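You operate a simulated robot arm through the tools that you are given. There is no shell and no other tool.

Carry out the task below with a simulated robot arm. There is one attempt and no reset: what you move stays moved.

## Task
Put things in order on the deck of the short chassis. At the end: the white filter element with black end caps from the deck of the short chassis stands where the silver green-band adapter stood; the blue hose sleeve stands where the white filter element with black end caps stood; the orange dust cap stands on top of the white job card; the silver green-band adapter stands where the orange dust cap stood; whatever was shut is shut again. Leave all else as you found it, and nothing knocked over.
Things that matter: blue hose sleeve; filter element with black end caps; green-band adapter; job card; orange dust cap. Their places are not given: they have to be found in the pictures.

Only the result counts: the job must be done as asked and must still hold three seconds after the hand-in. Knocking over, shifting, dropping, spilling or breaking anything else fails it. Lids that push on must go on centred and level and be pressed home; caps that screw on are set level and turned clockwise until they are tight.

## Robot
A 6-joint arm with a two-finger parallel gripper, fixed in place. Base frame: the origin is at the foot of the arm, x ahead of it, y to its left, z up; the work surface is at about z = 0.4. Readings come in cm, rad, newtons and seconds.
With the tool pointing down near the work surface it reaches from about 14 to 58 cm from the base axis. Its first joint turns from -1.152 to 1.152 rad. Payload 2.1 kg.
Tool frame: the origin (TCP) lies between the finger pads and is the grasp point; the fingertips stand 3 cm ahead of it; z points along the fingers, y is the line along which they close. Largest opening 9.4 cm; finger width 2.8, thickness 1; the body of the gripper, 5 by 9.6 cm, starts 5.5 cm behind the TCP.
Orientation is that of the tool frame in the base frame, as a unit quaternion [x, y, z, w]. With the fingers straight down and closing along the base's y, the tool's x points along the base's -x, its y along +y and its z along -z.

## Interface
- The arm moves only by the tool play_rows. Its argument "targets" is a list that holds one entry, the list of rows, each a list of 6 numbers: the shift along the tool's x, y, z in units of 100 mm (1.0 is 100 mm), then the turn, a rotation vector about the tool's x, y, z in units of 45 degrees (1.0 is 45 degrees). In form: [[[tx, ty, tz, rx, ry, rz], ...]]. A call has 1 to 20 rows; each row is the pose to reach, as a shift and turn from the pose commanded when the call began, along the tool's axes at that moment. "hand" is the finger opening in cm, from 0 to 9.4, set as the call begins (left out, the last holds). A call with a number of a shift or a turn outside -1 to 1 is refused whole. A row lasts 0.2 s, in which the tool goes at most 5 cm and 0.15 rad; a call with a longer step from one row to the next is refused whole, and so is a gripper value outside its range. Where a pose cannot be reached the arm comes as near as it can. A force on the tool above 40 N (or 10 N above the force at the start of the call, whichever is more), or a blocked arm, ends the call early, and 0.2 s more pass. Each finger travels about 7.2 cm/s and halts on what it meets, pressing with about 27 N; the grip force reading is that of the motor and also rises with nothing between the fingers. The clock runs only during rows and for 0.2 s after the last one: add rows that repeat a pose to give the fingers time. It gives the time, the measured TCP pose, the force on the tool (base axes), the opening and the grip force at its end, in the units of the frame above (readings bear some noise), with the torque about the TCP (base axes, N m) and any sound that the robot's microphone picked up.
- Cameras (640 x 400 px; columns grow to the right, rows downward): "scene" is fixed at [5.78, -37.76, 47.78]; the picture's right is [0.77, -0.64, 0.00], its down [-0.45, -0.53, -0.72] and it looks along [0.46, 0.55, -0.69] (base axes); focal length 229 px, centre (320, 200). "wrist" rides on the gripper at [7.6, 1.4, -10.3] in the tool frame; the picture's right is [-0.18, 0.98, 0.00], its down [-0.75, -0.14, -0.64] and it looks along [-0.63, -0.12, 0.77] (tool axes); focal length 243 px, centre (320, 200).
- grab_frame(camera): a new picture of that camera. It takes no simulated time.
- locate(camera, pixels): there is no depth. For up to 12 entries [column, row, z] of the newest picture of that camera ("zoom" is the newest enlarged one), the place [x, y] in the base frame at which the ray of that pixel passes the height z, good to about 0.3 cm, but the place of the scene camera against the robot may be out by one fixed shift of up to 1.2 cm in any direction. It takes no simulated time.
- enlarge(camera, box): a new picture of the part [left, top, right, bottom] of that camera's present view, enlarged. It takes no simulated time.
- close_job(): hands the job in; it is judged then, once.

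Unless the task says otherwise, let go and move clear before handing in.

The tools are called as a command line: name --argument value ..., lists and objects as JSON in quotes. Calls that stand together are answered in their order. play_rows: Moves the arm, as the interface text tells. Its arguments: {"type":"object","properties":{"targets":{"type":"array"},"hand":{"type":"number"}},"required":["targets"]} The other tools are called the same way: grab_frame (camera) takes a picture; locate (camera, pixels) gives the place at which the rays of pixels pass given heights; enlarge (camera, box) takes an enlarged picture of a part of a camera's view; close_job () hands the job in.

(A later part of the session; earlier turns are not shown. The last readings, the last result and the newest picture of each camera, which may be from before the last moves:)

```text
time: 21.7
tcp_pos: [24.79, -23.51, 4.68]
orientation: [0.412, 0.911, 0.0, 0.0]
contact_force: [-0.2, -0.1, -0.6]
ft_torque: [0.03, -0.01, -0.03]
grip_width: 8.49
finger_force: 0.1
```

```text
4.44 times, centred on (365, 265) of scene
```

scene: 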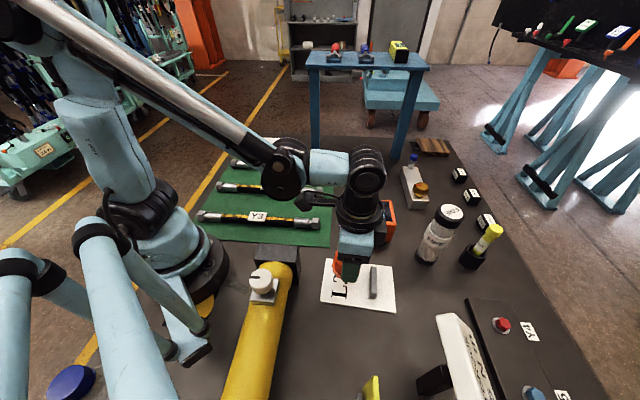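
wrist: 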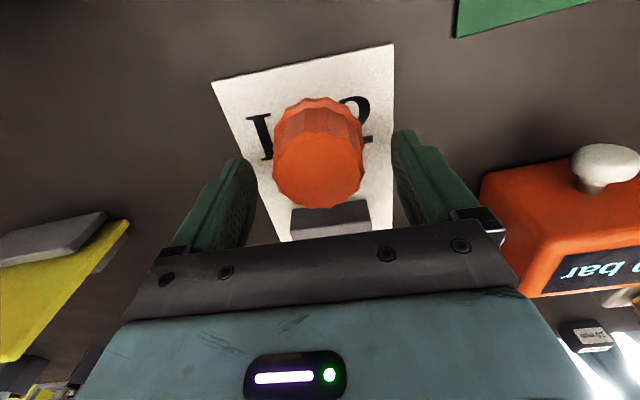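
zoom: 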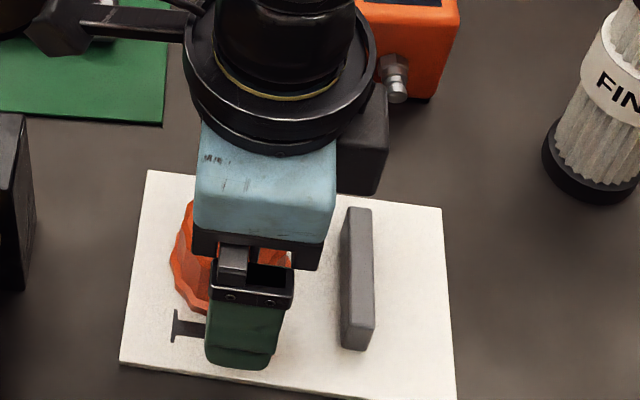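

The fingers are clear of the cap on both sides. Raising straight up and checking the cap.

play_rows --targets '[[[0, 0, -0.1, 0, 0, 0], [0, 0, -0.3, 0, 0, 0], [0, 0, -0.6, 0, 0, 0], [0, 0, -0.9, 0, 0, 0], [0, 0, -1.0, 0, 0, 0]]]'

play_rows --targets '[[[0, 0.2, -0.3, 0, 0, 0], [0, 0.4, -0.6, 0, 0, 0], [0, 0.6, -0.8, 0, 0, 0], [0, 0.8, -0.8, 0, 0, 0], [0, 0.8, -0.8, 0, 0, 0]]]' --hand 9.4

grab_frame --camera "wrist"

grab_frame --camera "scene"

enlarge --camera "scene" --box '[310, 240, 410, 320]'

```text
time: 22.9
tcp_pos: [24.73, -23.51, 14.59]
orientation: [0.411, 0.911, -0.001, 0.0]
contact_force: [-0.2, 0.3, -0.2]
ft_torque: [-0.03, 0.0, -0.04]
grip_width: 8.51
finger_force: 0.0
```

```text
time: 24.1
tcp_pos: [30.71, -18.34, 22.78]
orientation: [0.412, 0.911, 0.0, 0.001]
contact_force: [0.7, 0.7, 0.7]
ft_torque: [-0.01, -0.03, 0.0]
grip_width: 9.37
finger_force: 0.1
```

```text
taken
```

wrist: 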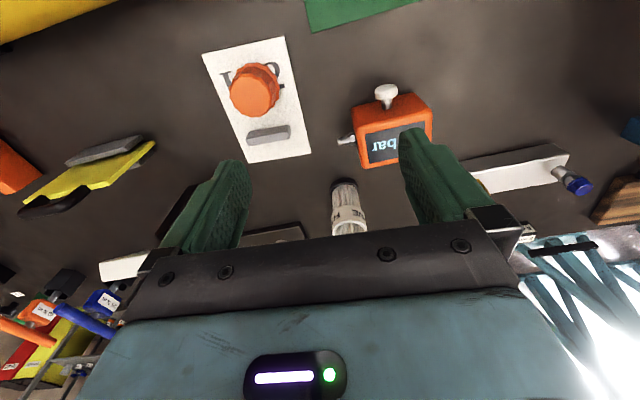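

```text
taken
```

scene: 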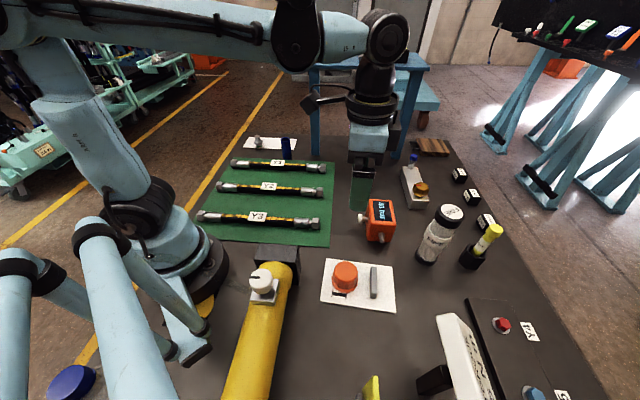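

```text
5.00 times, centred on (360, 280) of scene
```

zoom: 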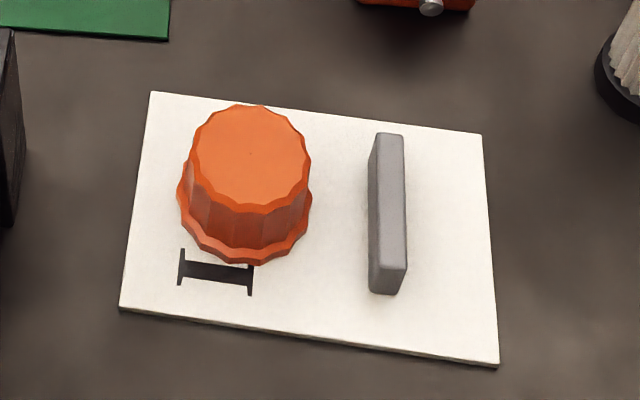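

The cap stands upright on the L22 card and the card's corners have not moved. Now I'll swing over to the left side to look at the adapter, turning the tool to face it.

play_rows --targets '[[[0.12, 0.1, 0, 0, 0, -0.1], [0.25, 0.2, 0, 0, 0, -0.22], [0.4, 0.32, 0, 0, 0, -0.36], [0.55, 0.45, 0, 0, 0, -0.5], [0.7, 0.58, 0, 0, 0, -0.64], [0.85, 0.7, 0, 0, 0, -0.78], [0.95, 0.8, 0, 0, 0, -0.9], [0.95, 0.8, 0, 0, 0, -1.0], [0.95, 0.8, 0, 0, 0, -1.0]]]'

play_rows --targets '[[[0, 0.12, 0, 0, 0, -0.1], [0, 0.25, 0, 0, 0, -0.22], [0, 0.4, 0, 0, 0, -0.36], [0, 0.55, 0, 0, 0, -0.5], [0, 0.7, 0, 0, 0, -0.64], [0, 0.85, 0, 0, 0, -0.78], [0, 1.0, 0, 0, 0, -0.9], [0, 1.0, 0, 0, 0, -1.0], [0, 1.0, 0, 0, 0, -1.0]]]'

grab_frame --camera "wrist"

```text
time: 26.1
tcp_pos: [30.56, -5.8, 22.65]
orientation: [0.031, 1.0, 0.0, 0.0]
contact_force: [0.1, 0.6, -0.3]
ft_torque: [0.01, 0.03, -0.01]
grip_width: 9.39
finger_force: 0.1
```

```text
time: 28.1
tcp_pos: [31.22, 4.1, 22.77]
orientation: [-0.354, 0.935, 0.0, 0.0]
contact_force: [-0.2, -0.1, 0.0]
ft_torque: [-0.01, -0.01, 0.0]
grip_width: 9.41
finger_force: 0.1
```

```text
taken
```

wrist: 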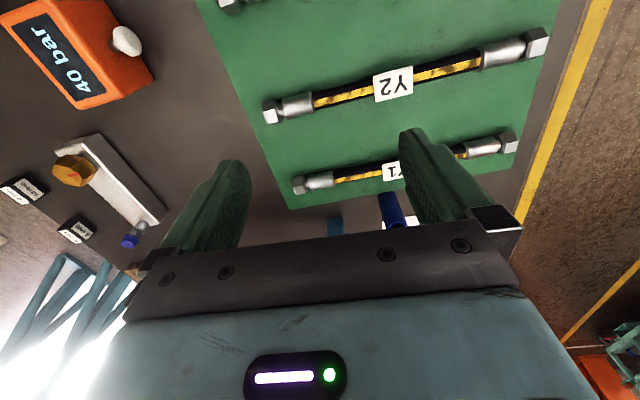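

Now facing the left side: the blue sleeve shows at (390,210). I'll move further left in two calls to see the adapter.

play_rows --targets '[[[-0.16, 0.24, 0, 0, 0, 0], [-0.32, 0.48, 0, 0, 0, 0], [-0.48, 0.72, 0, 0, 0, 0], [-0.64, 0.96, 0, 0, 0, 0], [-0.64, 0.96, 0, 0, 0, 0]]]'

play_rows --targets '[[[-0.16, 0.24, 0, 0, 0, 0], [-0.32, 0.48, 0.1, 0, 0, 0], [-0.48, 0.72, 0.2, 0, 0, 0], [-0.64, 0.96, 0.3, 0, 0, 0], [-0.64, 0.96, 0.3, 0, 0, 0]]]'

grab_frame --camera "wrist"

grab_frame --camera "scene"

```text
time: 29.3
tcp_pos: [29.65, 15.44, 22.64]
orientation: [-0.353, 0.935, 0.0, -0.001]
contact_force: [-0.5, 0.7, 0.2]
ft_torque: [-0.02, 0.01, 0.02]
grip_width: 9.37
finger_force: 0.0
```

```text
time: 30.5
tcp_pos: [28.04, 27.03, 19.71]
orientation: [-0.353, 0.936, 0.0, 0.001]
contact_force: [0.4, -0.6, 0.5]
ft_torque: [0.01, -0.04, 0.0]
grip_width: 9.42
finger_force: 0.0
```

```text
taken
```

wrist: 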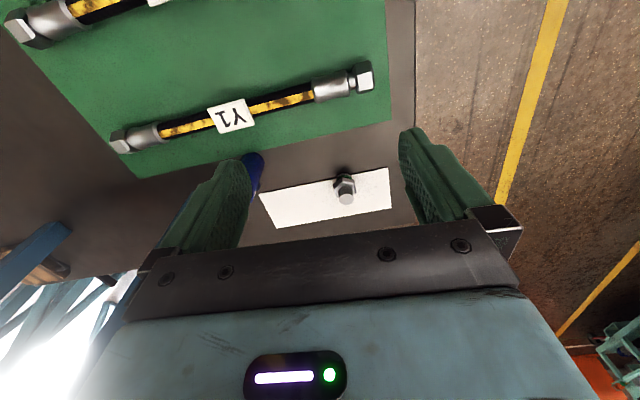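

```text
taken
```

scene: 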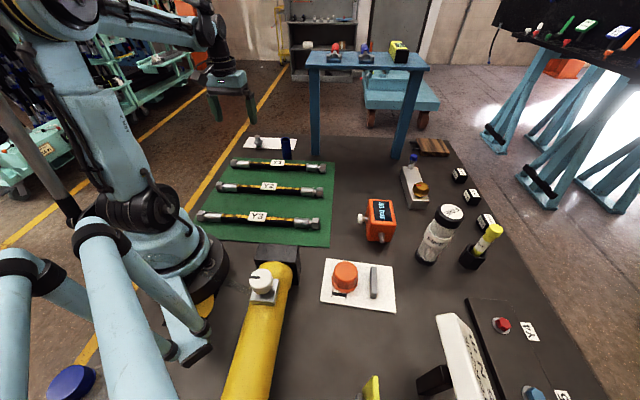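

enlarge --camera "wrist" --box '[250, 140, 410, 240]'

locate --camera "wrist" --pixels '[[342, 174, 0.5], [345, 185, 3], [346, 198, 5], [346, 198, 6], [258, 194, 0.5], [388, 168, 0.5], [392, 208, 0.5], [275, 228, 0.5]]'

```text
4.00 times, centred on (330, 190) of wrist
```

zoom: 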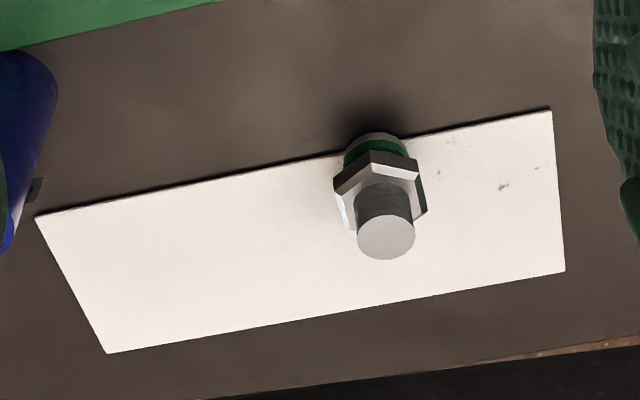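

```text
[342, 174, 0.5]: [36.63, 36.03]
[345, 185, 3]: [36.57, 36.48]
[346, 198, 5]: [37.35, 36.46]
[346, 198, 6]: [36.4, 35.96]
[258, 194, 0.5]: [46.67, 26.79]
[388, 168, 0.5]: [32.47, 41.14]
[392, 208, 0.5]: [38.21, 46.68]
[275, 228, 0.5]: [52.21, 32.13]
```

The white strip is a plain smudged sheet with no lettering, so L22 stays my job card; the adapter's axis is near (37.3,36.5), top about z 5.1. I'll move closer for the hex orientation.

play_rows --targets '[[[-0.2, 0, 0.15, 0, 0, 0], [-0.4, 0.02, 0.3, 0, 0, 0], [-0.6, 0.03, 0.45, 0, 0, 0], [-0.7, 0.03, 0.6, 0, 0, 0], [-0.7, 0.03, 0.6, 0, 0, 0]]]'

grab_frame --camera "wrist"

enlarge --camera "wrist" --box '[280, 100, 400, 190]'

```text
time: 31.7
tcp_pos: [32.93, 31.94, 13.45]
orientation: [-0.354, 0.935, 0.001, 0.001]
contact_force: [0.6, 0.5, 0.1]
ft_torque: [-0.01, 0.01, 0.01]
grip_width: 9.39
finger_force: 0.1
```

```text
taken
```

wrist: 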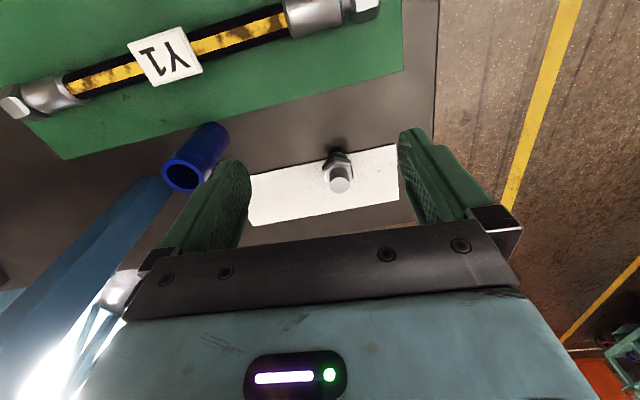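

```text
4.44 times, centred on (340, 145) of wrist
```

zoom: 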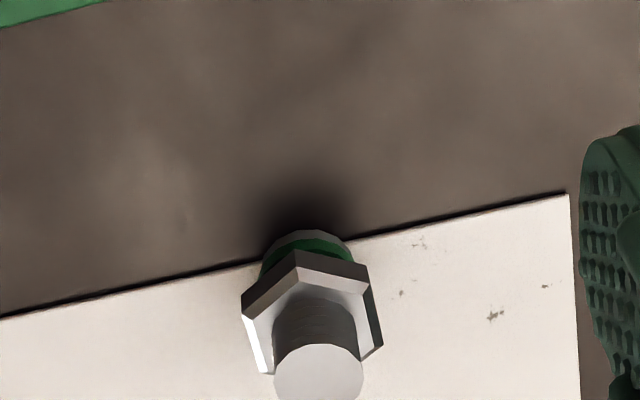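

The hex flats face roughly left/right but about 14° off the pads. I'll turn the tool by that much and move above the adapter at z ≈ 9 for a check.

play_rows --targets '[[[-0.15, 0.02, 0, 0, 0, -0.15], [-0.35, 0.04, 0.0, 0, 0, -0.3], [-0.5, 0.06, 0.15, 0, 0, -0.3], [-0.6, 0.06, 0.3, 0, 0, -0.3], [-0.6, 0.06, 0.42, 0, 0, -0.3], [-0.6, 0.06, 0.42, 0, 0, -0.3]]]'

grab_frame --camera "wrist"

enlarge --camera "wrist" --box '[220, 90, 420, 220]'

enlarge --camera "scene" --box '[210, 100, 310, 170]'

```text
time: 33.1
tcp_pos: [37.31, 36.26, 9.5]
orientation: [-0.461, 0.887, -0.001, 0.0]
contact_force: [0.1, 0.4, 0.6]
ft_torque: [-0.02, 0.0, -0.03]
grip_width: 9.4
finger_force: 0.1
```

```text
taken
```

wrist: 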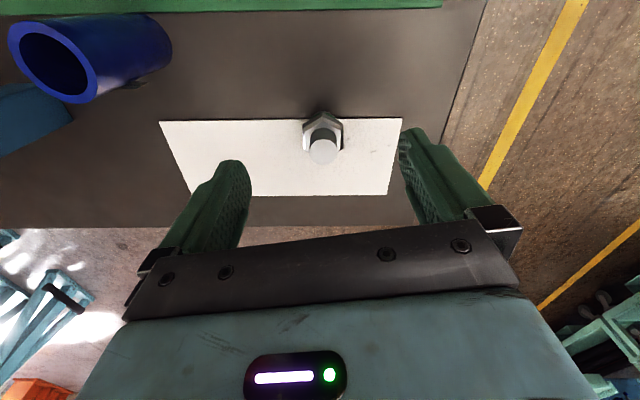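

```text
3.08 times, centred on (320, 155) of wrist
```

zoom: 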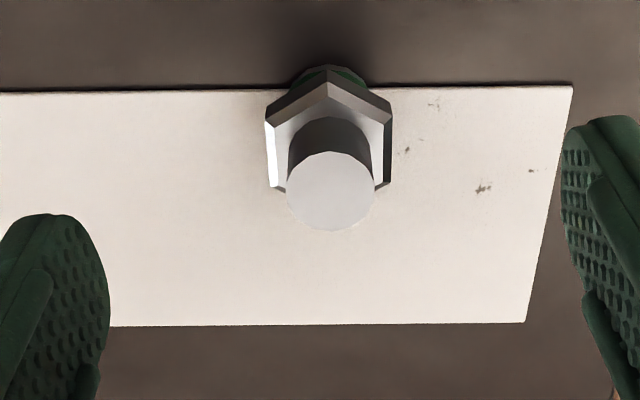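

```text
5.71 times, centred on (260, 135) of scene
```

zoom: 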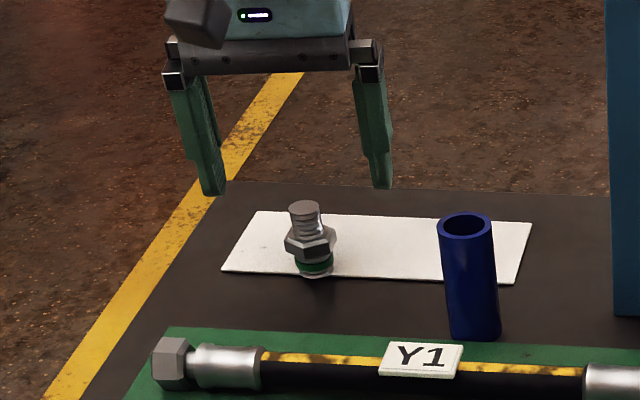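

The hex flats now face the pads squarely; top centre is at (323.6,166.7). I'll use locate to refine position.

locate --camera "wrist" --pixels '[[323.6, 166.7, 4], [323.6, 166.7, 5], [323.6, 166.7, 6], [322.8, 127, 0.5], [322.8, 118, 0.5], [322, 140, 2.5], [320, 187, 9.5]]'

locate --camera "scene" --pixels '[[257.0, 137, 5], [257.0, 137, 4], [257.0, 137, 6], [259, 148.5, 0.5], [258.8, 147.5, 0.5]]'

```text
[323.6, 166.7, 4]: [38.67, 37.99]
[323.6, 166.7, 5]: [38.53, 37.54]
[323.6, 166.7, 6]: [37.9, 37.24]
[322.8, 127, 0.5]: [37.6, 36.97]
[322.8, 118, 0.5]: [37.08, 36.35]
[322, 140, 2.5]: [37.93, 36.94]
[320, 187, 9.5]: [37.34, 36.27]
```

```text
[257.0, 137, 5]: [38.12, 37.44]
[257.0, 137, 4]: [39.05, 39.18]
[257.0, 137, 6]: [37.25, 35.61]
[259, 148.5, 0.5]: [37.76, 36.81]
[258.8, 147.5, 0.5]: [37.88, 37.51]
```

The estimates of height and forward offset disagree by about a centimetre, so I'll zoom in tightly on the adapter for a better reading.

enlarge --camera "wrist" --box '[295, 100, 351, 135]'

enlarge --camera "scene" --box '[244, 128, 276, 152]'

```text
11.43 times, centred on (323, 118) of wrist
```

zoom: 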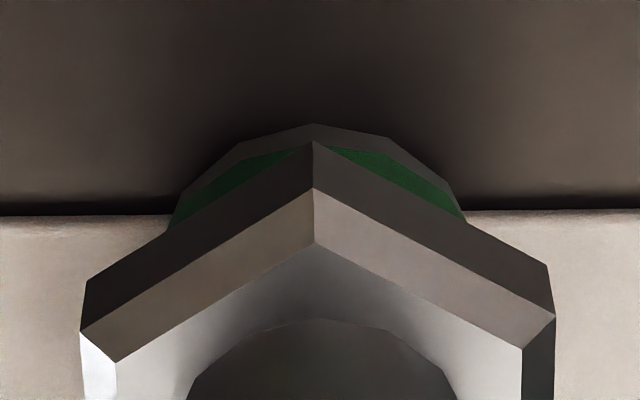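

```text
16.00 times, centred on (260, 140) of scene
```

zoom: 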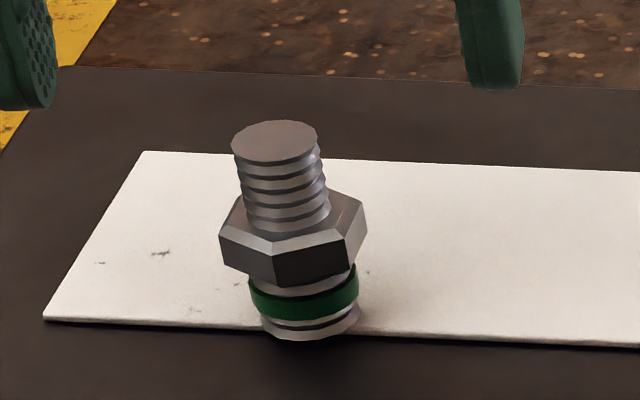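

I had misread a row: the top centre is really at (323.6,152.1), which makes all three views agree on top z ≈ 4.8. I'll confirm with locate.

locate --camera "wrist" --pixels '[[323.6, 152.1, 4.5], [323.6, 152.1, 4.85], [323.6, 152.1, 5.2], [322.6, 111.3, 0.5], [322.6, 123, 0.5]]'

```text
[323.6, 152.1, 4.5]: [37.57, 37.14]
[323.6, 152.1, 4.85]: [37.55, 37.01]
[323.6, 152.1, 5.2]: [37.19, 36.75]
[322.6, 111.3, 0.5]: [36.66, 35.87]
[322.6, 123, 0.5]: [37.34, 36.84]
```

The adapter's axis is at about (37.4,36.8). I'll centre on it and descend so the pads cover the hex, with the fingers open.

play_rows --targets '[[[-0.05, 0.015, 0, 0, 0, 0], [-0.05, 0.015, 0.2, 0, 0, 0], [-0.05, 0.015, 0.4, 0, 0, 0], [-0.05, 0.015, 0.55, 0, 0, 0], [-0.05, 0.015, 0.56, 0, 0, 0]]]'

grab_frame --camera "wrist"

enlarge --camera "scene" --box '[225, 110, 305, 160]'

```text
time: 34.3
tcp_pos: [37.52, 36.62, 3.97]
orientation: [-0.461, 0.888, 0.0, 0.001]
contact_force: [1.1, -0.6, -0.2]
ft_torque: [-0.03, -0.03, -0.03]
grip_width: 9.41
finger_force: 0.0
```

```text
taken
```

wrist: 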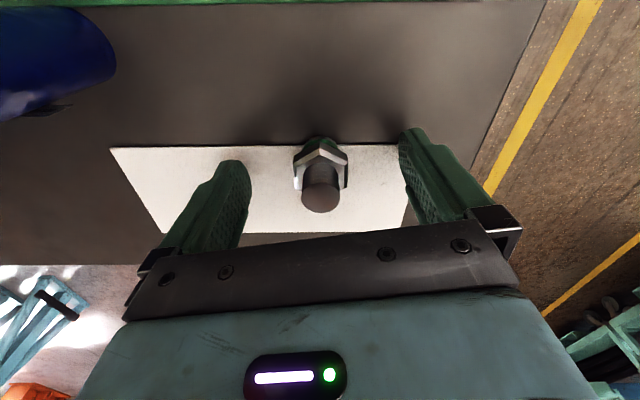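

```text
8.00 times, centred on (265, 135) of scene
```

zoom: 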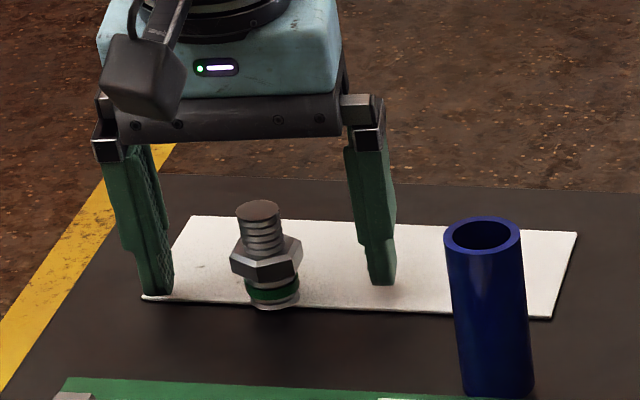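

The adapter sits centred between the pads (top at (321,194)). Closing on the hex.

play_rows --targets '[[[0, 0, 0, 0, 0, 0], [0, 0, 0, 0, 0, 0], [0, 0, 0, 0, 0, 0], [0, 0, 0, 0, 0, 0]]]' --hand 1.5

grab_frame --camera "wrist"

enlarge --camera "scene" --box '[225, 110, 305, 160]'

```text
time: 35.3
tcp_pos: [37.57, 36.77, 3.94]
orientation: [-0.462, 0.887, 0.0, 0.0]
contact_force: [0.2, -0.5, -0.1]
ft_torque: [-0.01, 0.0, -0.01]
grip_width: 2.95
finger_force: 26.5
```

```text
taken
```

wrist: 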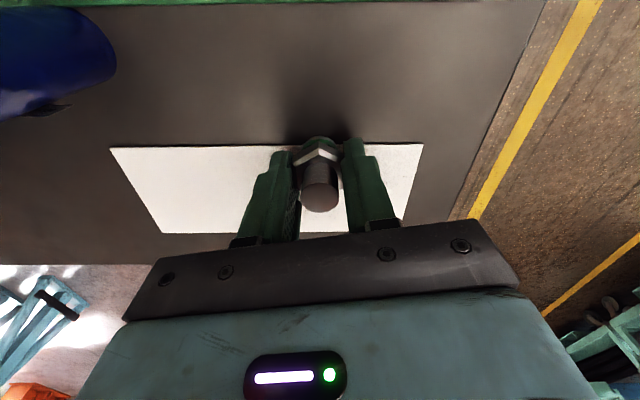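

```text
8.00 times, centred on (265, 135) of scene
```

zoom: 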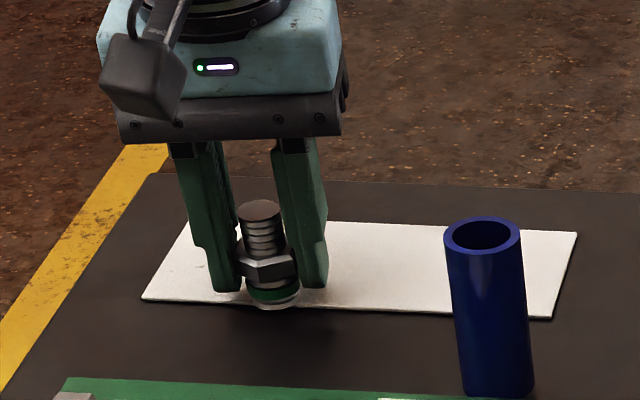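

Gripped the hex at 2.95 cm. Lifting and checking it holds.

play_rows --targets '[[[0, 0, -0.05, 0, 0, 0], [0, 0, -0.15, 0, 0, 0], [0, 0, -0.35, 0, 0, 0], [0, 0, -0.6, 0, 0, 0], [0, 0, -0.85, 0, 0, 0], [0, 0, -1.0, 0, 0, 0], [0, 0, -1.0, 0, 0, 0]]]'

grab_frame --camera "wrist"

enlarge --camera "scene" --box '[225, 90, 305, 160]'

```text
time: 36.9
tcp_pos: [37.56, 36.95, 14.03]
orientation: [-0.462, 0.887, -0.001, 0.0]
contact_force: [0.0, -0.1, -1.9]
ft_torque: [0.01, 0.01, 0.02]
grip_width: 2.95
finger_force: 27.2
```

```text
taken
```

wrist: 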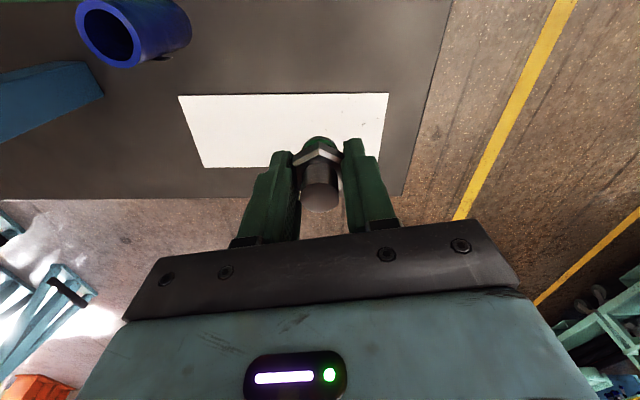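

```text
5.71 times, centred on (265, 125) of scene
```

zoom: 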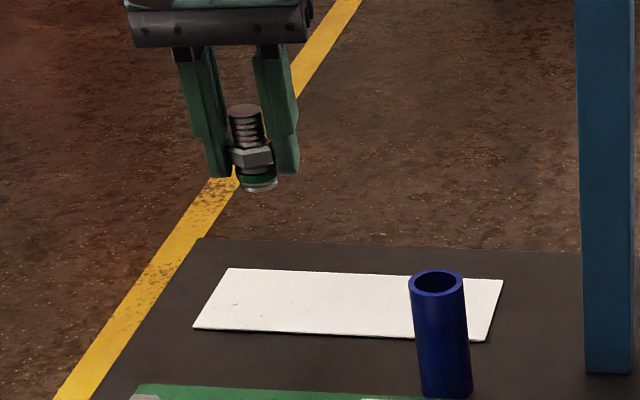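

The adapter is held upright at 2.95 cm and the strip hasn't moved. Carrying it back and around toward the cap's old place, unwinding the yaw.

play_rows --targets '[[[0.12, -0.05, 0, 0, 0, 0.08], [0.27, -0.1, -0.05, 0, 0, 0.16], [0.45, -0.17, -0.1, 0, 0, 0.26], [0.63, -0.24, -0.1, 0, 0, 0.36], [0.8, -0.3, -0.1, 0, 0, 0.47], [0.9, -0.35, -0.1, 0, 0, 0.6], [0.9, -0.35, -0.1, 0, 0, 0.6]]]'

play_rows --targets '[[[0.12, -0.1, 0, 0, 0, 0.08], [0.27, -0.25, 0, 0, 0, 0.16], [0.42, -0.42, 0, 0, 0, 0.26], [0.55, -0.6, 0, 0, 0, 0.36], [0.6, -0.8, 0, 0, 0, 0.47], [0.6, -0.9, 0, 0, 0, 0.6], [0.6, -0.9, 0, 0, 0, 0.62]]]'

grab_frame --camera "scene"

```text
time: 38.5
tcp_pos: [35.11, 27.47, 14.98]
orientation: [-0.241, 0.971, 0.0, 0.001]
contact_force: [-0.4, -0.1, -0.8]
ft_torque: [-0.01, 0.03, -0.01]
grip_width: 2.93
finger_force: 27.0
```

```text
time: 40.1
tcp_pos: [34.14, 16.56, 14.89]
orientation: [0.001, 1.0, 0.0, 0.001]
contact_force: [-0.4, 0.7, -0.9]
ft_torque: [-0.03, 0.0, -0.02]
grip_width: 2.96
finger_force: 26.7
```

```text
taken
```

scene: 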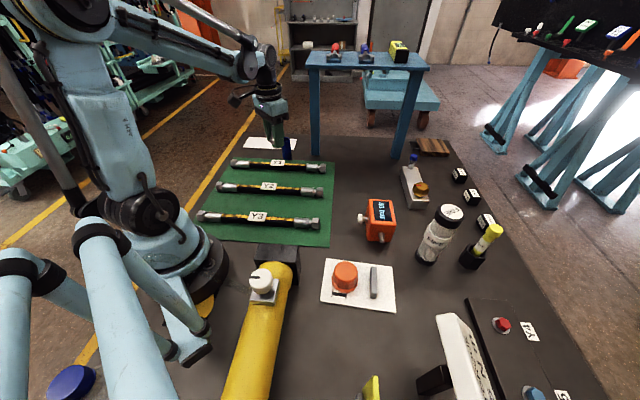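

Held at 2.96 cm with yaw back to zero. Continuing to the cap's former place at (53.3,-3.45), staying clear of the bench.

play_rows --targets '[[[-0.05, -0.2, 0, 0, 0, 0], [-0.12, -0.45, 0, 0, 0, 0], [-0.2, -0.7, 0, 0, 0, 0], [-0.28, -0.95, 0, 0, 0, 0], [-0.3, -1.0, 0, 0, 0, 0]]]'

play_rows --targets '[[[-0.1, -0.25, 0, 0, 0, 0], [-0.25, -0.5, 0, 0, 0, 0], [-0.4, -0.75, 0, 0, 0, 0], [-0.55, -1.0, 0, 0, 0, 0], [-0.6, -1.0, 0, 0, 0, 0], [-0.6, -1.0, 0, 0, 0, 0]]]'

play_rows --targets '[[[-0.25, 0, 0, 0, 0, 0], [-0.5, 0, 0, 0, 0, 0], [-0.75, 0, 0, 0, 0, 0], [-0.98, 0, 0, 0, 0, 0], [-0.98, 0, 0, 0, 0, 0]]]'

grab_frame --camera "wrist"

```text
time: 41.3
tcp_pos: [36.9, 6.61, 14.96]
orientation: [0.0, 1.0, 0.0, 0.0]
contact_force: [0.3, -0.1, -1.1]
ft_torque: [-0.03, 0.01, -0.03]
grip_width: 2.95
finger_force: 26.8
```

```text
time: 42.7
tcp_pos: [43.14, -3.43, 14.92]
orientation: [-0.001, 1.0, 0.0, 0.0]
contact_force: [0.5, 0.1, -0.4]
ft_torque: [0.03, -0.03, 0.03]
grip_width: 2.92
finger_force: 27.0
```

```text
time: 43.9
tcp_pos: [52.82, -3.58, 15.01]
orientation: [0.0, 1.0, 0.001, 0.001]
contact_force: [-0.2, 1.0, -0.3]
ft_torque: [0.0, -0.03, -0.04]
grip_width: 2.92
finger_force: 27.4
```

```text
taken
```

wrist: 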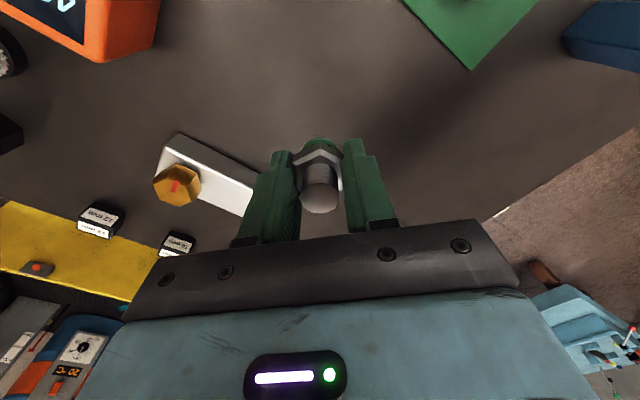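

I'm at (52.8,-3.6), so I'll shift 0.35 cm forward, descend 10 cm and then creep down to contact.

play_rows --targets '[[[-0.035, 0.005, 0, 0, 0, 0], [-0.035, 0.005, 0.3, 0, 0, 0], [-0.035, 0.005, 0.6, 0, 0, 0], [-0.035, 0.005, 0.85, 0, 0, 0], [-0.035, 0.005, 1.0, 0, 0, 0], [-0.035, 0.005, 1.0, 0, 0, 0]]]'

play_rows --targets '[[[0, 0, 0.03, 0, 0, 0], [0, 0, 0.06, 0, 0, 0], [0, 0, 0.08, 0, 0, 0], [0, 0, 0.08, 0, 0, 0]]]'

enlarge --camera "scene" --box '[326, 130, 406, 200]'

```text
time: 45.3
tcp_pos: [53.34, -3.56, 4.86]
orientation: [0.0, 1.0, -0.001, 0.001]
contact_force: [-0.1, -0.3, -0.8]
ft_torque: [0.01, 0.0, 0.0]
grip_width: 2.9
finger_force: 26.9
```

```text
time: 46.3
tcp_pos: [53.12, -3.38, 4.12]
orientation: [0.0, 1.0, 0.0, 0.0]
contact_force: [-0.3, -0.2, -0.1]
ft_torque: [-0.03, 0.0, -0.04]
grip_width: 2.89
finger_force: 26.4
```

```text
5.71 times, centred on (366, 165) of scene
```

zoom: 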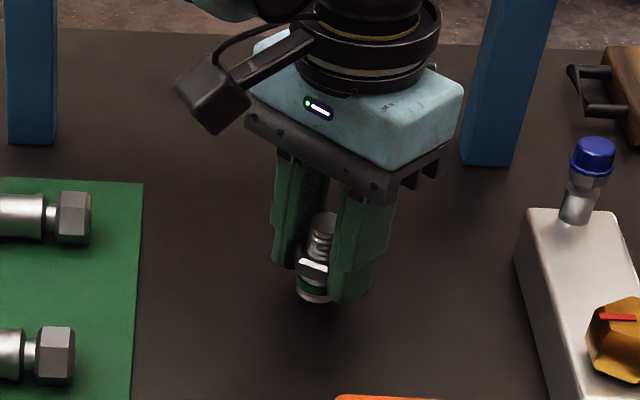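

Not yet touching at z 4.12. Creeping further down in millimetre steps.

play_rows --targets '[[[0, 0, 0.01, 0, 0, 0], [0, 0, 0.02, 0, 0, 0], [0, 0, 0.02, 0, 0, 0]]]'

play_rows --targets '[[[0, 0, 0.005, 0, 0, 0], [0, 0, 0.01, 0, 0, 0], [0, 0, 0.01, 0, 0, 0]]]'

```text
time: 47.1
tcp_pos: [53.17, -3.38, 3.91]
orientation: [0.0, 1.0, 0.0, 0.001]
contact_force: [-0.5, -0.1, -0.3]
ft_torque: [0.0, 0.04, -0.02]
grip_width: 2.9
finger_force: 27.2
```

```text
time: 47.9
tcp_pos: [53.14, -3.46, 3.82]
orientation: [-0.001, 1.0, 0.0, 0.001]
contact_force: [-0.9, -0.1, 0.3]
ft_torque: [0.0, 0.0, 0.03]
grip_width: 2.9
finger_force: 26.9
```

play_rows --targets '[[[0, 0, 0.005, 0, 0, 0], [0, 0, 0.01, 0, 0, 0], [0, 0, 0.01, 0, 0, 0]]]'

play_rows --targets '[[[0, 0, 0.0, 0, 0, 0]]]'

enlarge --camera "scene" --box '[346, 160, 386, 195]'

```text
time: 48.7
tcp_pos: [53.23, -3.44, 3.82]
orientation: [-0.001, 1.0, 0.0, 0.001]
contact_force: [-0.5, -0.1, -0.9]
ft_torque: [-0.01, 0.01, 0.02]
grip_width: 2.91
finger_force: 27.2
```

```text
time: 49.1
tcp_pos: [53.1, -3.39, 3.7]
orientation: [0.0, 1.0, 0.0, 0.0]
contact_force: [-0.4, 0.3, -2.0]
ft_torque: [0.01, -0.01, 0.02]
grip_width: 2.91
finger_force: 26.8
```

```text
11.43 times, centred on (366, 178) of scene
```

zoom: 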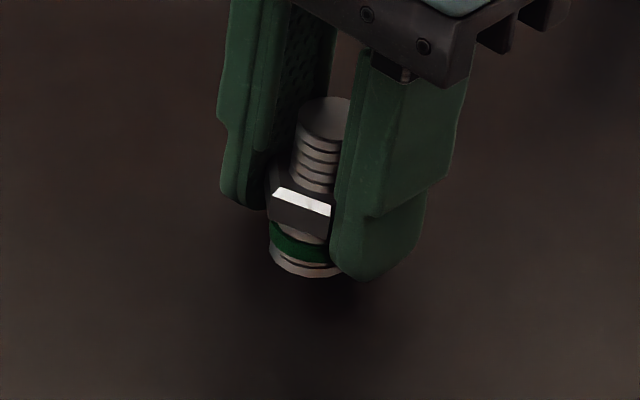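

Still no contact force at z ≈ 3.75. Continuing down gently.

play_rows --targets '[[[0, 0, 0.005, 0, 0, 0], [0, 0, 0.01, 0, 0, 0], [0, 0, 0.01, 0, 0, 0]]]'

play_rows --targets '[[[0, 0, 0.005, 0, 0, 0], [0, 0, 0.01, 0, 0, 0], [0, 0, 0.01, 0, 0, 0]]]'

play_rows --targets '[[[0, 0, 0.005, 0, 0, 0], [0, 0, 0.01, 0, 0, 0], [0, 0, 0.01, 0, 0, 0]]]'

```text
time: 49.9
tcp_pos: [53.11, -3.42, 3.69]
orientation: [0.0, 1.0, 0.0, 0.001]
contact_force: [1.5, 0.0, 15.2]
ft_torque: [-0.01, 0.02, 0.08]
grip_width: 2.91
finger_force: 26.2
```

```text
time: 50.7
tcp_pos: [53.2, -3.38, 3.43]
orientation: [0.001, 1.0, -0.001, 0.0]
contact_force: [-3.4, -3.3, 27.3]
ft_torque: [-0.07, 0.15, 0.06]
grip_width: 2.91
finger_force: 26.7
```

```text
time: 51.5
tcp_pos: [53.25, -3.39, 3.41]
orientation: [0.001, 1.0, -0.001, 0.002]
contact_force: [2.5, -8.7, 27.1]
ft_torque: [-0.36, -0.03, 0.05]
grip_width: 2.92
finger_force: 27.0
```

Contact made (15 N at z 3.69, then it slid a little in the pads). I'll ease up a millimetre and open.

play_rows --targets '[[[0, 0, -0.01, 0, 0, 0], [0, 0, -0.015, 0, 0, 0], [0, 0, -0.015, 0, 0, 0]]]'

play_rows --targets '[[[0, 0, 0, 0, 0, 0], [0, 0, 0, 0, 0, 0], [0, 0, 0, 0, 0, 0]]]' --hand 7

grab_frame --camera "wrist"

enlarge --camera "scene" --box '[326, 140, 406, 200]'

```text
time: 52.3
tcp_pos: [53.14, -3.2, 3.55]
orientation: [0.001, 1.0, 0.001, 0.001]
contact_force: [0.1, -0.3, -0.7]
ft_torque: [-0.03, -0.03, -0.02]
grip_width: 2.92
finger_force: 27.2
```

```text
time: 53.1
tcp_pos: [53.33, -3.34, 3.5]
orientation: [0.0, 1.0, 0.0, 0.0]
contact_force: [0.6, 0.1, 0.2]
ft_torque: [-0.04, -0.01, 0.01]
grip_width: 7.0
finger_force: 0.1
```

```text
taken
```

wrist: 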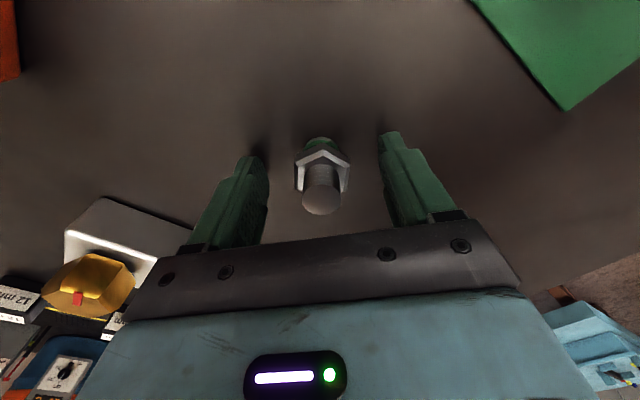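

```text
6.67 times, centred on (366, 170) of scene
```

zoom: 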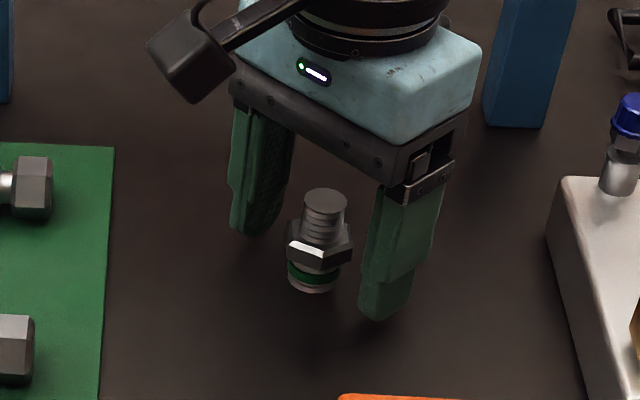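

The adapter stands upright and free on the cap's old spot. Raising up and heading for the filter.

play_rows --targets '[[[0, 0, -0.1, 0, 0, 0], [0, 0, -0.3, 0, 0, 0], [0, 0, -0.6, 0, 0, 0], [0, 0, -0.9, 0, 0, 0], [0, 0, -1.0, 0, 0, 0]]]'

play_rows --targets '[[[0.1, 0, -0.2, 0, 0, 0], [0.35, 0, -0.45, 0, 0, 0], [0.6, -0.1, -0.7, 0, 0, 0.12], [0.8, -0.2, -0.85, 0, 0, 0.25], [1.0, -0.3, -0.9, 0, 0, 0.38], [1.0, -0.4, -0.9, 0, 0, 0.5], [1.0, -0.5, -0.9, 0, 0, 0.65], [1.0, -0.5, -0.9, 0, 0, 0.8], [1.0, -0.5, -0.9, 0, 0, 0.8]]]' --hand 9.4

grab_frame --camera "wrist"

grab_frame --camera "scene"

```text
time: 54.3
tcp_pos: [53.14, -3.53, 13.67]
orientation: [0.0, 1.0, -0.001, 0.002]
contact_force: [-0.6, -0.3, -0.1]
ft_torque: [-0.03, 0.0, -0.02]
grip_width: 7.02
finger_force: 0.0
```

```text
time: 56.3
tcp_pos: [43.12, -8.55, 22.63]
orientation: [0.311, 0.95, 0.0, 0.001]
contact_force: [0.2, 0.0, 0.0]
ft_torque: [0.03, -0.03, 0.0]
grip_width: 9.39
finger_force: 0.0
```

```text
taken
```

wrist: 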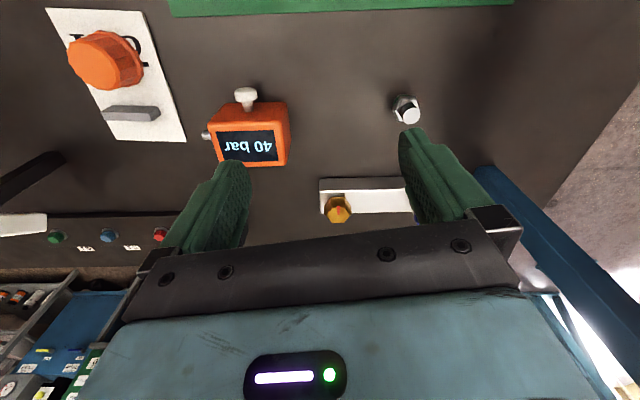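

```text
taken
```

scene: 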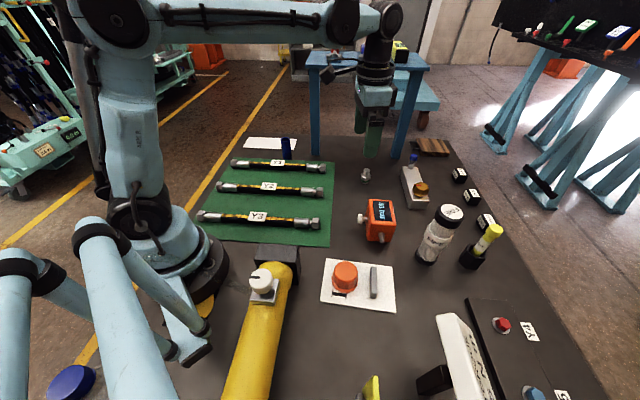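

The adapter stands at scene (366,175). Moving sideways to view the filter from the wrist camera.

play_rows --targets '[[[0, -0.22, 0, 0, 0, 0], [0, -0.45, 0, 0, 0, 0], [0, -0.68, 0, 0, 0, 0], [0, -0.92, 0, 0, 0, 0], [0, -0.92, 0, 0, 0, 0]]]'

play_rows --targets '[[[0, -0.22, 0, 0, 0, 0], [0, -0.45, 0, 0, 0, 0], [0, -0.68, 0, 0, 0, 0], [0, -0.92, 0, 0, 0, 0], [0, -0.92, 0, 0, 0, 0]]]'

grab_frame --camera "wrist"

```text
time: 57.5
tcp_pos: [37.77, -15.7, 22.39]
orientation: [0.309, 0.951, 0.0, -0.001]
contact_force: [-0.6, 0.6, -0.6]
ft_torque: [-0.01, -0.01, -0.01]
grip_width: 9.39
finger_force: 0.1
```

```text
time: 58.7
tcp_pos: [32.6, -23.21, 22.45]
orientation: [0.309, 0.951, 0.001, 0.0]
contact_force: [-0.1, -0.6, 0.2]
ft_torque: [0.01, 0.01, -0.01]
grip_width: 9.37
finger_force: 0.2
```

```text
taken
```

wrist: 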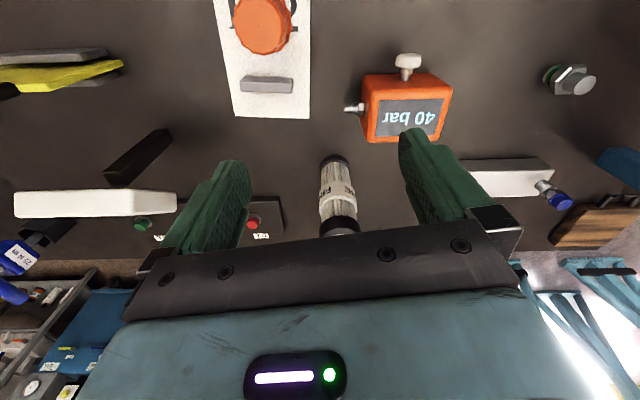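

The filter's lower part shows at (335,165–230) with its top hidden by the palm. I'll zoom in and locate its foot.

enlarge --camera "wrist" --box '[270, 140, 400, 240]'

locate --camera "wrist" --pixels '[[333, 155, 0.4], [318, 165, 0.4], [348, 165, 0.4], [333, 167, 0.4], [576, 95, 0.4]]'

enlarge --camera "scene" --box '[400, 190, 500, 280]'

```text
4.00 times, centred on (335, 190) of wrist
```

zoom: 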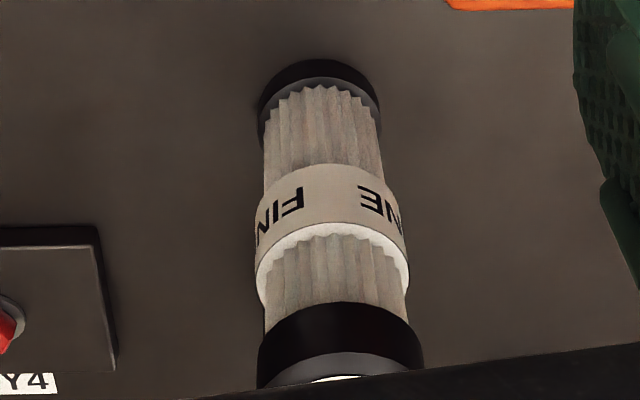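

```text
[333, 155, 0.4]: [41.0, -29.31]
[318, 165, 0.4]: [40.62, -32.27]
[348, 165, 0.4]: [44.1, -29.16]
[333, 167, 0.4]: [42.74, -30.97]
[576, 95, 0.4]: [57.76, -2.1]
```

```text
4.44 times, centred on (450, 235) of scene
```

zoom: 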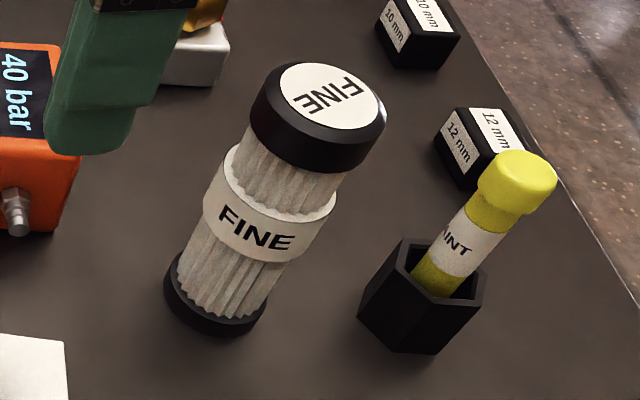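

The foot is near (43,-30.9), diameter about 4.8 cm. I'll move forward so the filter's top comes into view below the fingers.

play_rows --targets '[[[-0.25, 0, 0, 0, 0, 0], [-0.5, 0, 0, 0, 0, 0], [-0.75, 0, 0, 0, 0, 0], [-0.9, 0, 0, 0, 0, 0], [-0.9, 0, 0, 0, 0, 0]]]'

grab_frame --camera "wrist"

enlarge --camera "wrist" --box '[240, 80, 400, 220]'

```text
time: 59.9
tcp_pos: [39.43, -28.5, 22.52]
orientation: [0.309, 0.951, 0.0, 0.0]
contact_force: [0.0, 0.0, -0.1]
ft_torque: [-0.03, -0.01, -0.02]
grip_width: 9.4
finger_force: 0.0
```

```text
taken
```

wrist: 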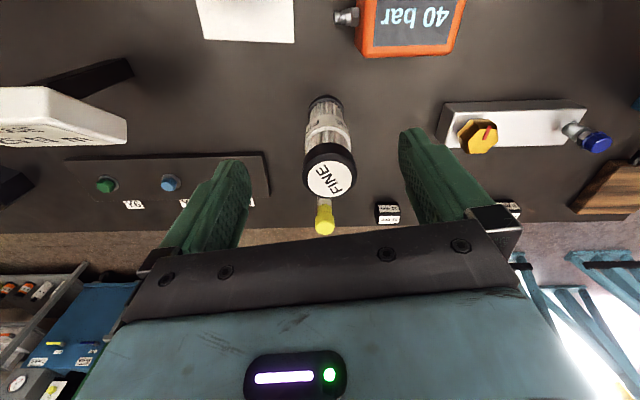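

```text
2.86 times, centred on (320, 150) of wrist
```

zoom: 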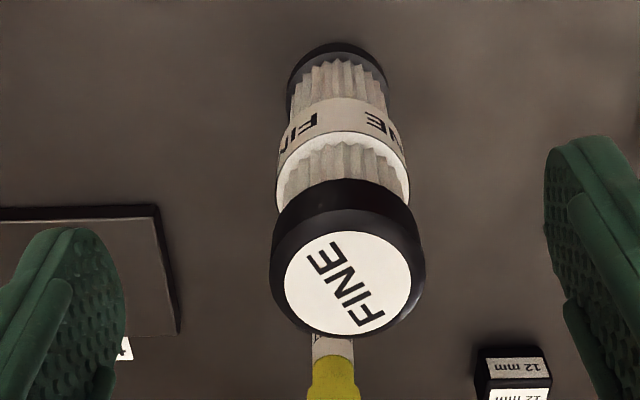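

The filter's top centre is at (329.4,178.7), giving an axis near (42.85,-30.95) and top z ≈ 15.5. I'll confirm with locate and move directly above.

locate --camera "wrist" --pixels '[[329.4, 178.7, 15.5], [329.4, 178.7, 15], [325.2, 95.1, 0.4], [326, 110, 0.4]]'

play_rows --targets '[[[-0.15, 0, 0, 0, 0, 0], [-0.3, 0, 0, 0, 0, 0], [-0.42, 0, 0, 0, 0, 0], [-0.42, 0, 0, 0, 0, 0]]]'

grab_frame --camera "wrist"

enlarge --camera "wrist" --box '[240, 40, 400, 180]'

```text
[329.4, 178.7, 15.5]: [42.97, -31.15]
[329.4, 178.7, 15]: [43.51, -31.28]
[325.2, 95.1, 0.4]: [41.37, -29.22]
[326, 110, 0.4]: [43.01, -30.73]
```

```text
time: 60.9
tcp_pos: [43.05, -31.12, 22.51]
orientation: [0.309, 0.951, 0.0, 0.001]
contact_force: [0.5, -0.2, 0.1]
ft_torque: [0.04, -0.03, -0.01]
grip_width: 9.42
finger_force: 0.1
```

```text
taken
```

wrist: 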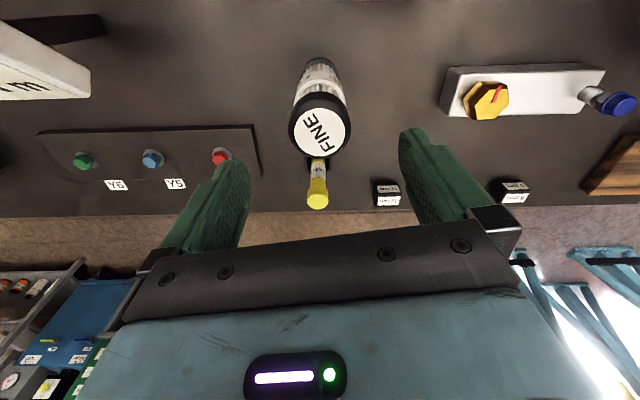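

```text
2.86 times, centred on (320, 110) of wrist
```

zoom: 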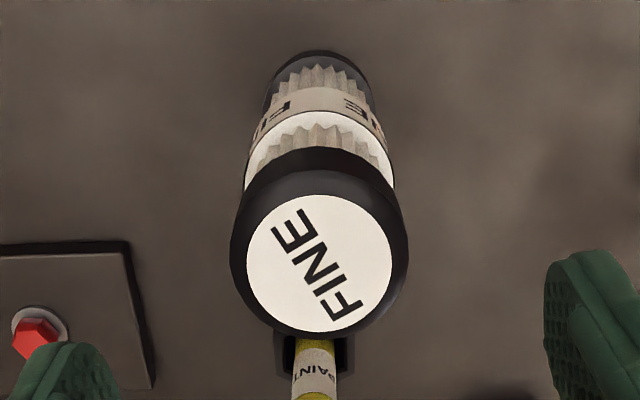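

The filter's top is centred at (319.7,132), so the TCP is right over it. Descending with open fingers to z ≈ 11.

play_rows --targets '[[[-0.01, 0, 0.2, 0, 0, 0], [-0.01, 0, 0.4, 0, 0, 0], [-0.01, 0, 0.6, 0, 0, 0], [-0.01, 0, 0.8, 0, 0, 0], [-0.01, 0, 0.95, 0, 0, 0], [-0.01, 0, 0.95, 0, 0, 0]]]'

grab_frame --camera "wrist"

enlarge --camera "scene" --box '[390, 170, 510, 280]'

```text
time: 62.3
tcp_pos: [43.22, -30.98, 12.89]
orientation: [0.308, 0.951, 0.0, 0.0]
contact_force: [0.9, -0.7, 0.2]
ft_torque: [-0.01, 0.01, -0.03]
grip_width: 9.39
finger_force: 0.1
```

```text
taken
```

wrist: 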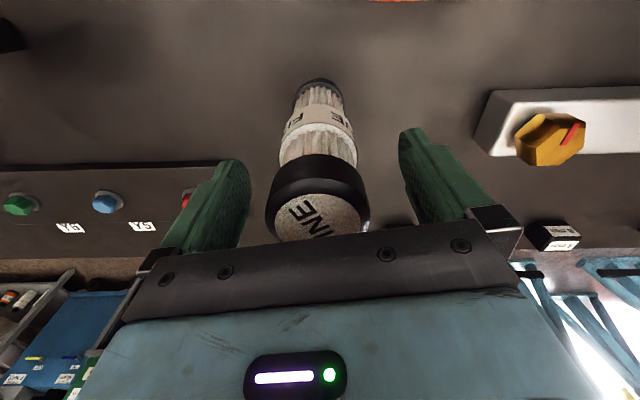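

```text
3.64 times, centred on (450, 225) of scene
```

zoom: 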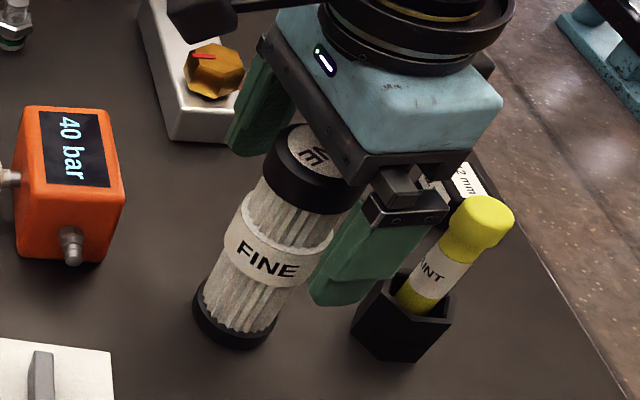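

The filter is centred between the fingers in the wrist view. I'll descend 1.7 cm more and close.

play_rows --targets '[[[0, 0, 0.06, 0, 0, 0], [0, 0, 0.12, 0, 0, 0], [0, 0, 0.17, 0, 0, 0], [0, 0, 0.17, 0, 0, 0]]]'

play_rows --targets '[[[0, 0, 0, 0, 0, 0], [0, 0, 0, 0, 0, 0], [0, 0, 0, 0, 0, 0], [0, 0, 0, 0, 0, 0]]]' --hand 3

grab_frame --camera "wrist"

enlarge --camera "scene" --box '[390, 170, 510, 280]'

```text
time: 63.3
tcp_pos: [43.15, -31.05, 11.41]
orientation: [0.309, 0.951, 0.0, 0.0]
contact_force: [0.1, -0.8, -0.8]
ft_torque: [-0.03, -0.03, -0.03]
grip_width: 9.41
finger_force: 0.1
```

```text
time: 64.3
tcp_pos: [43.18, -31.07, 11.34]
orientation: [0.308, 0.951, 0.0, 0.0]
contact_force: [-0.5, 0.2, 0.6]
ft_torque: [-0.05, 0.03, -0.03]
grip_width: 4.75
finger_force: 27.1
```

```text
taken
```

wrist: 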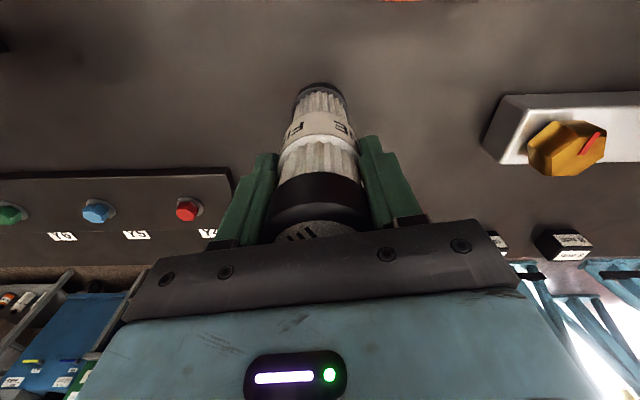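

```text
3.64 times, centred on (450, 225) of scene
```

zoom: 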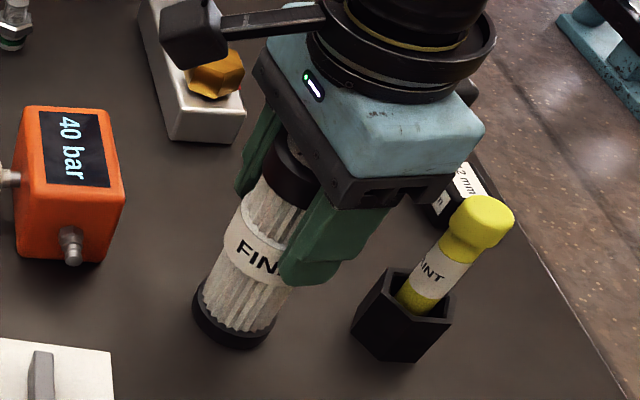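

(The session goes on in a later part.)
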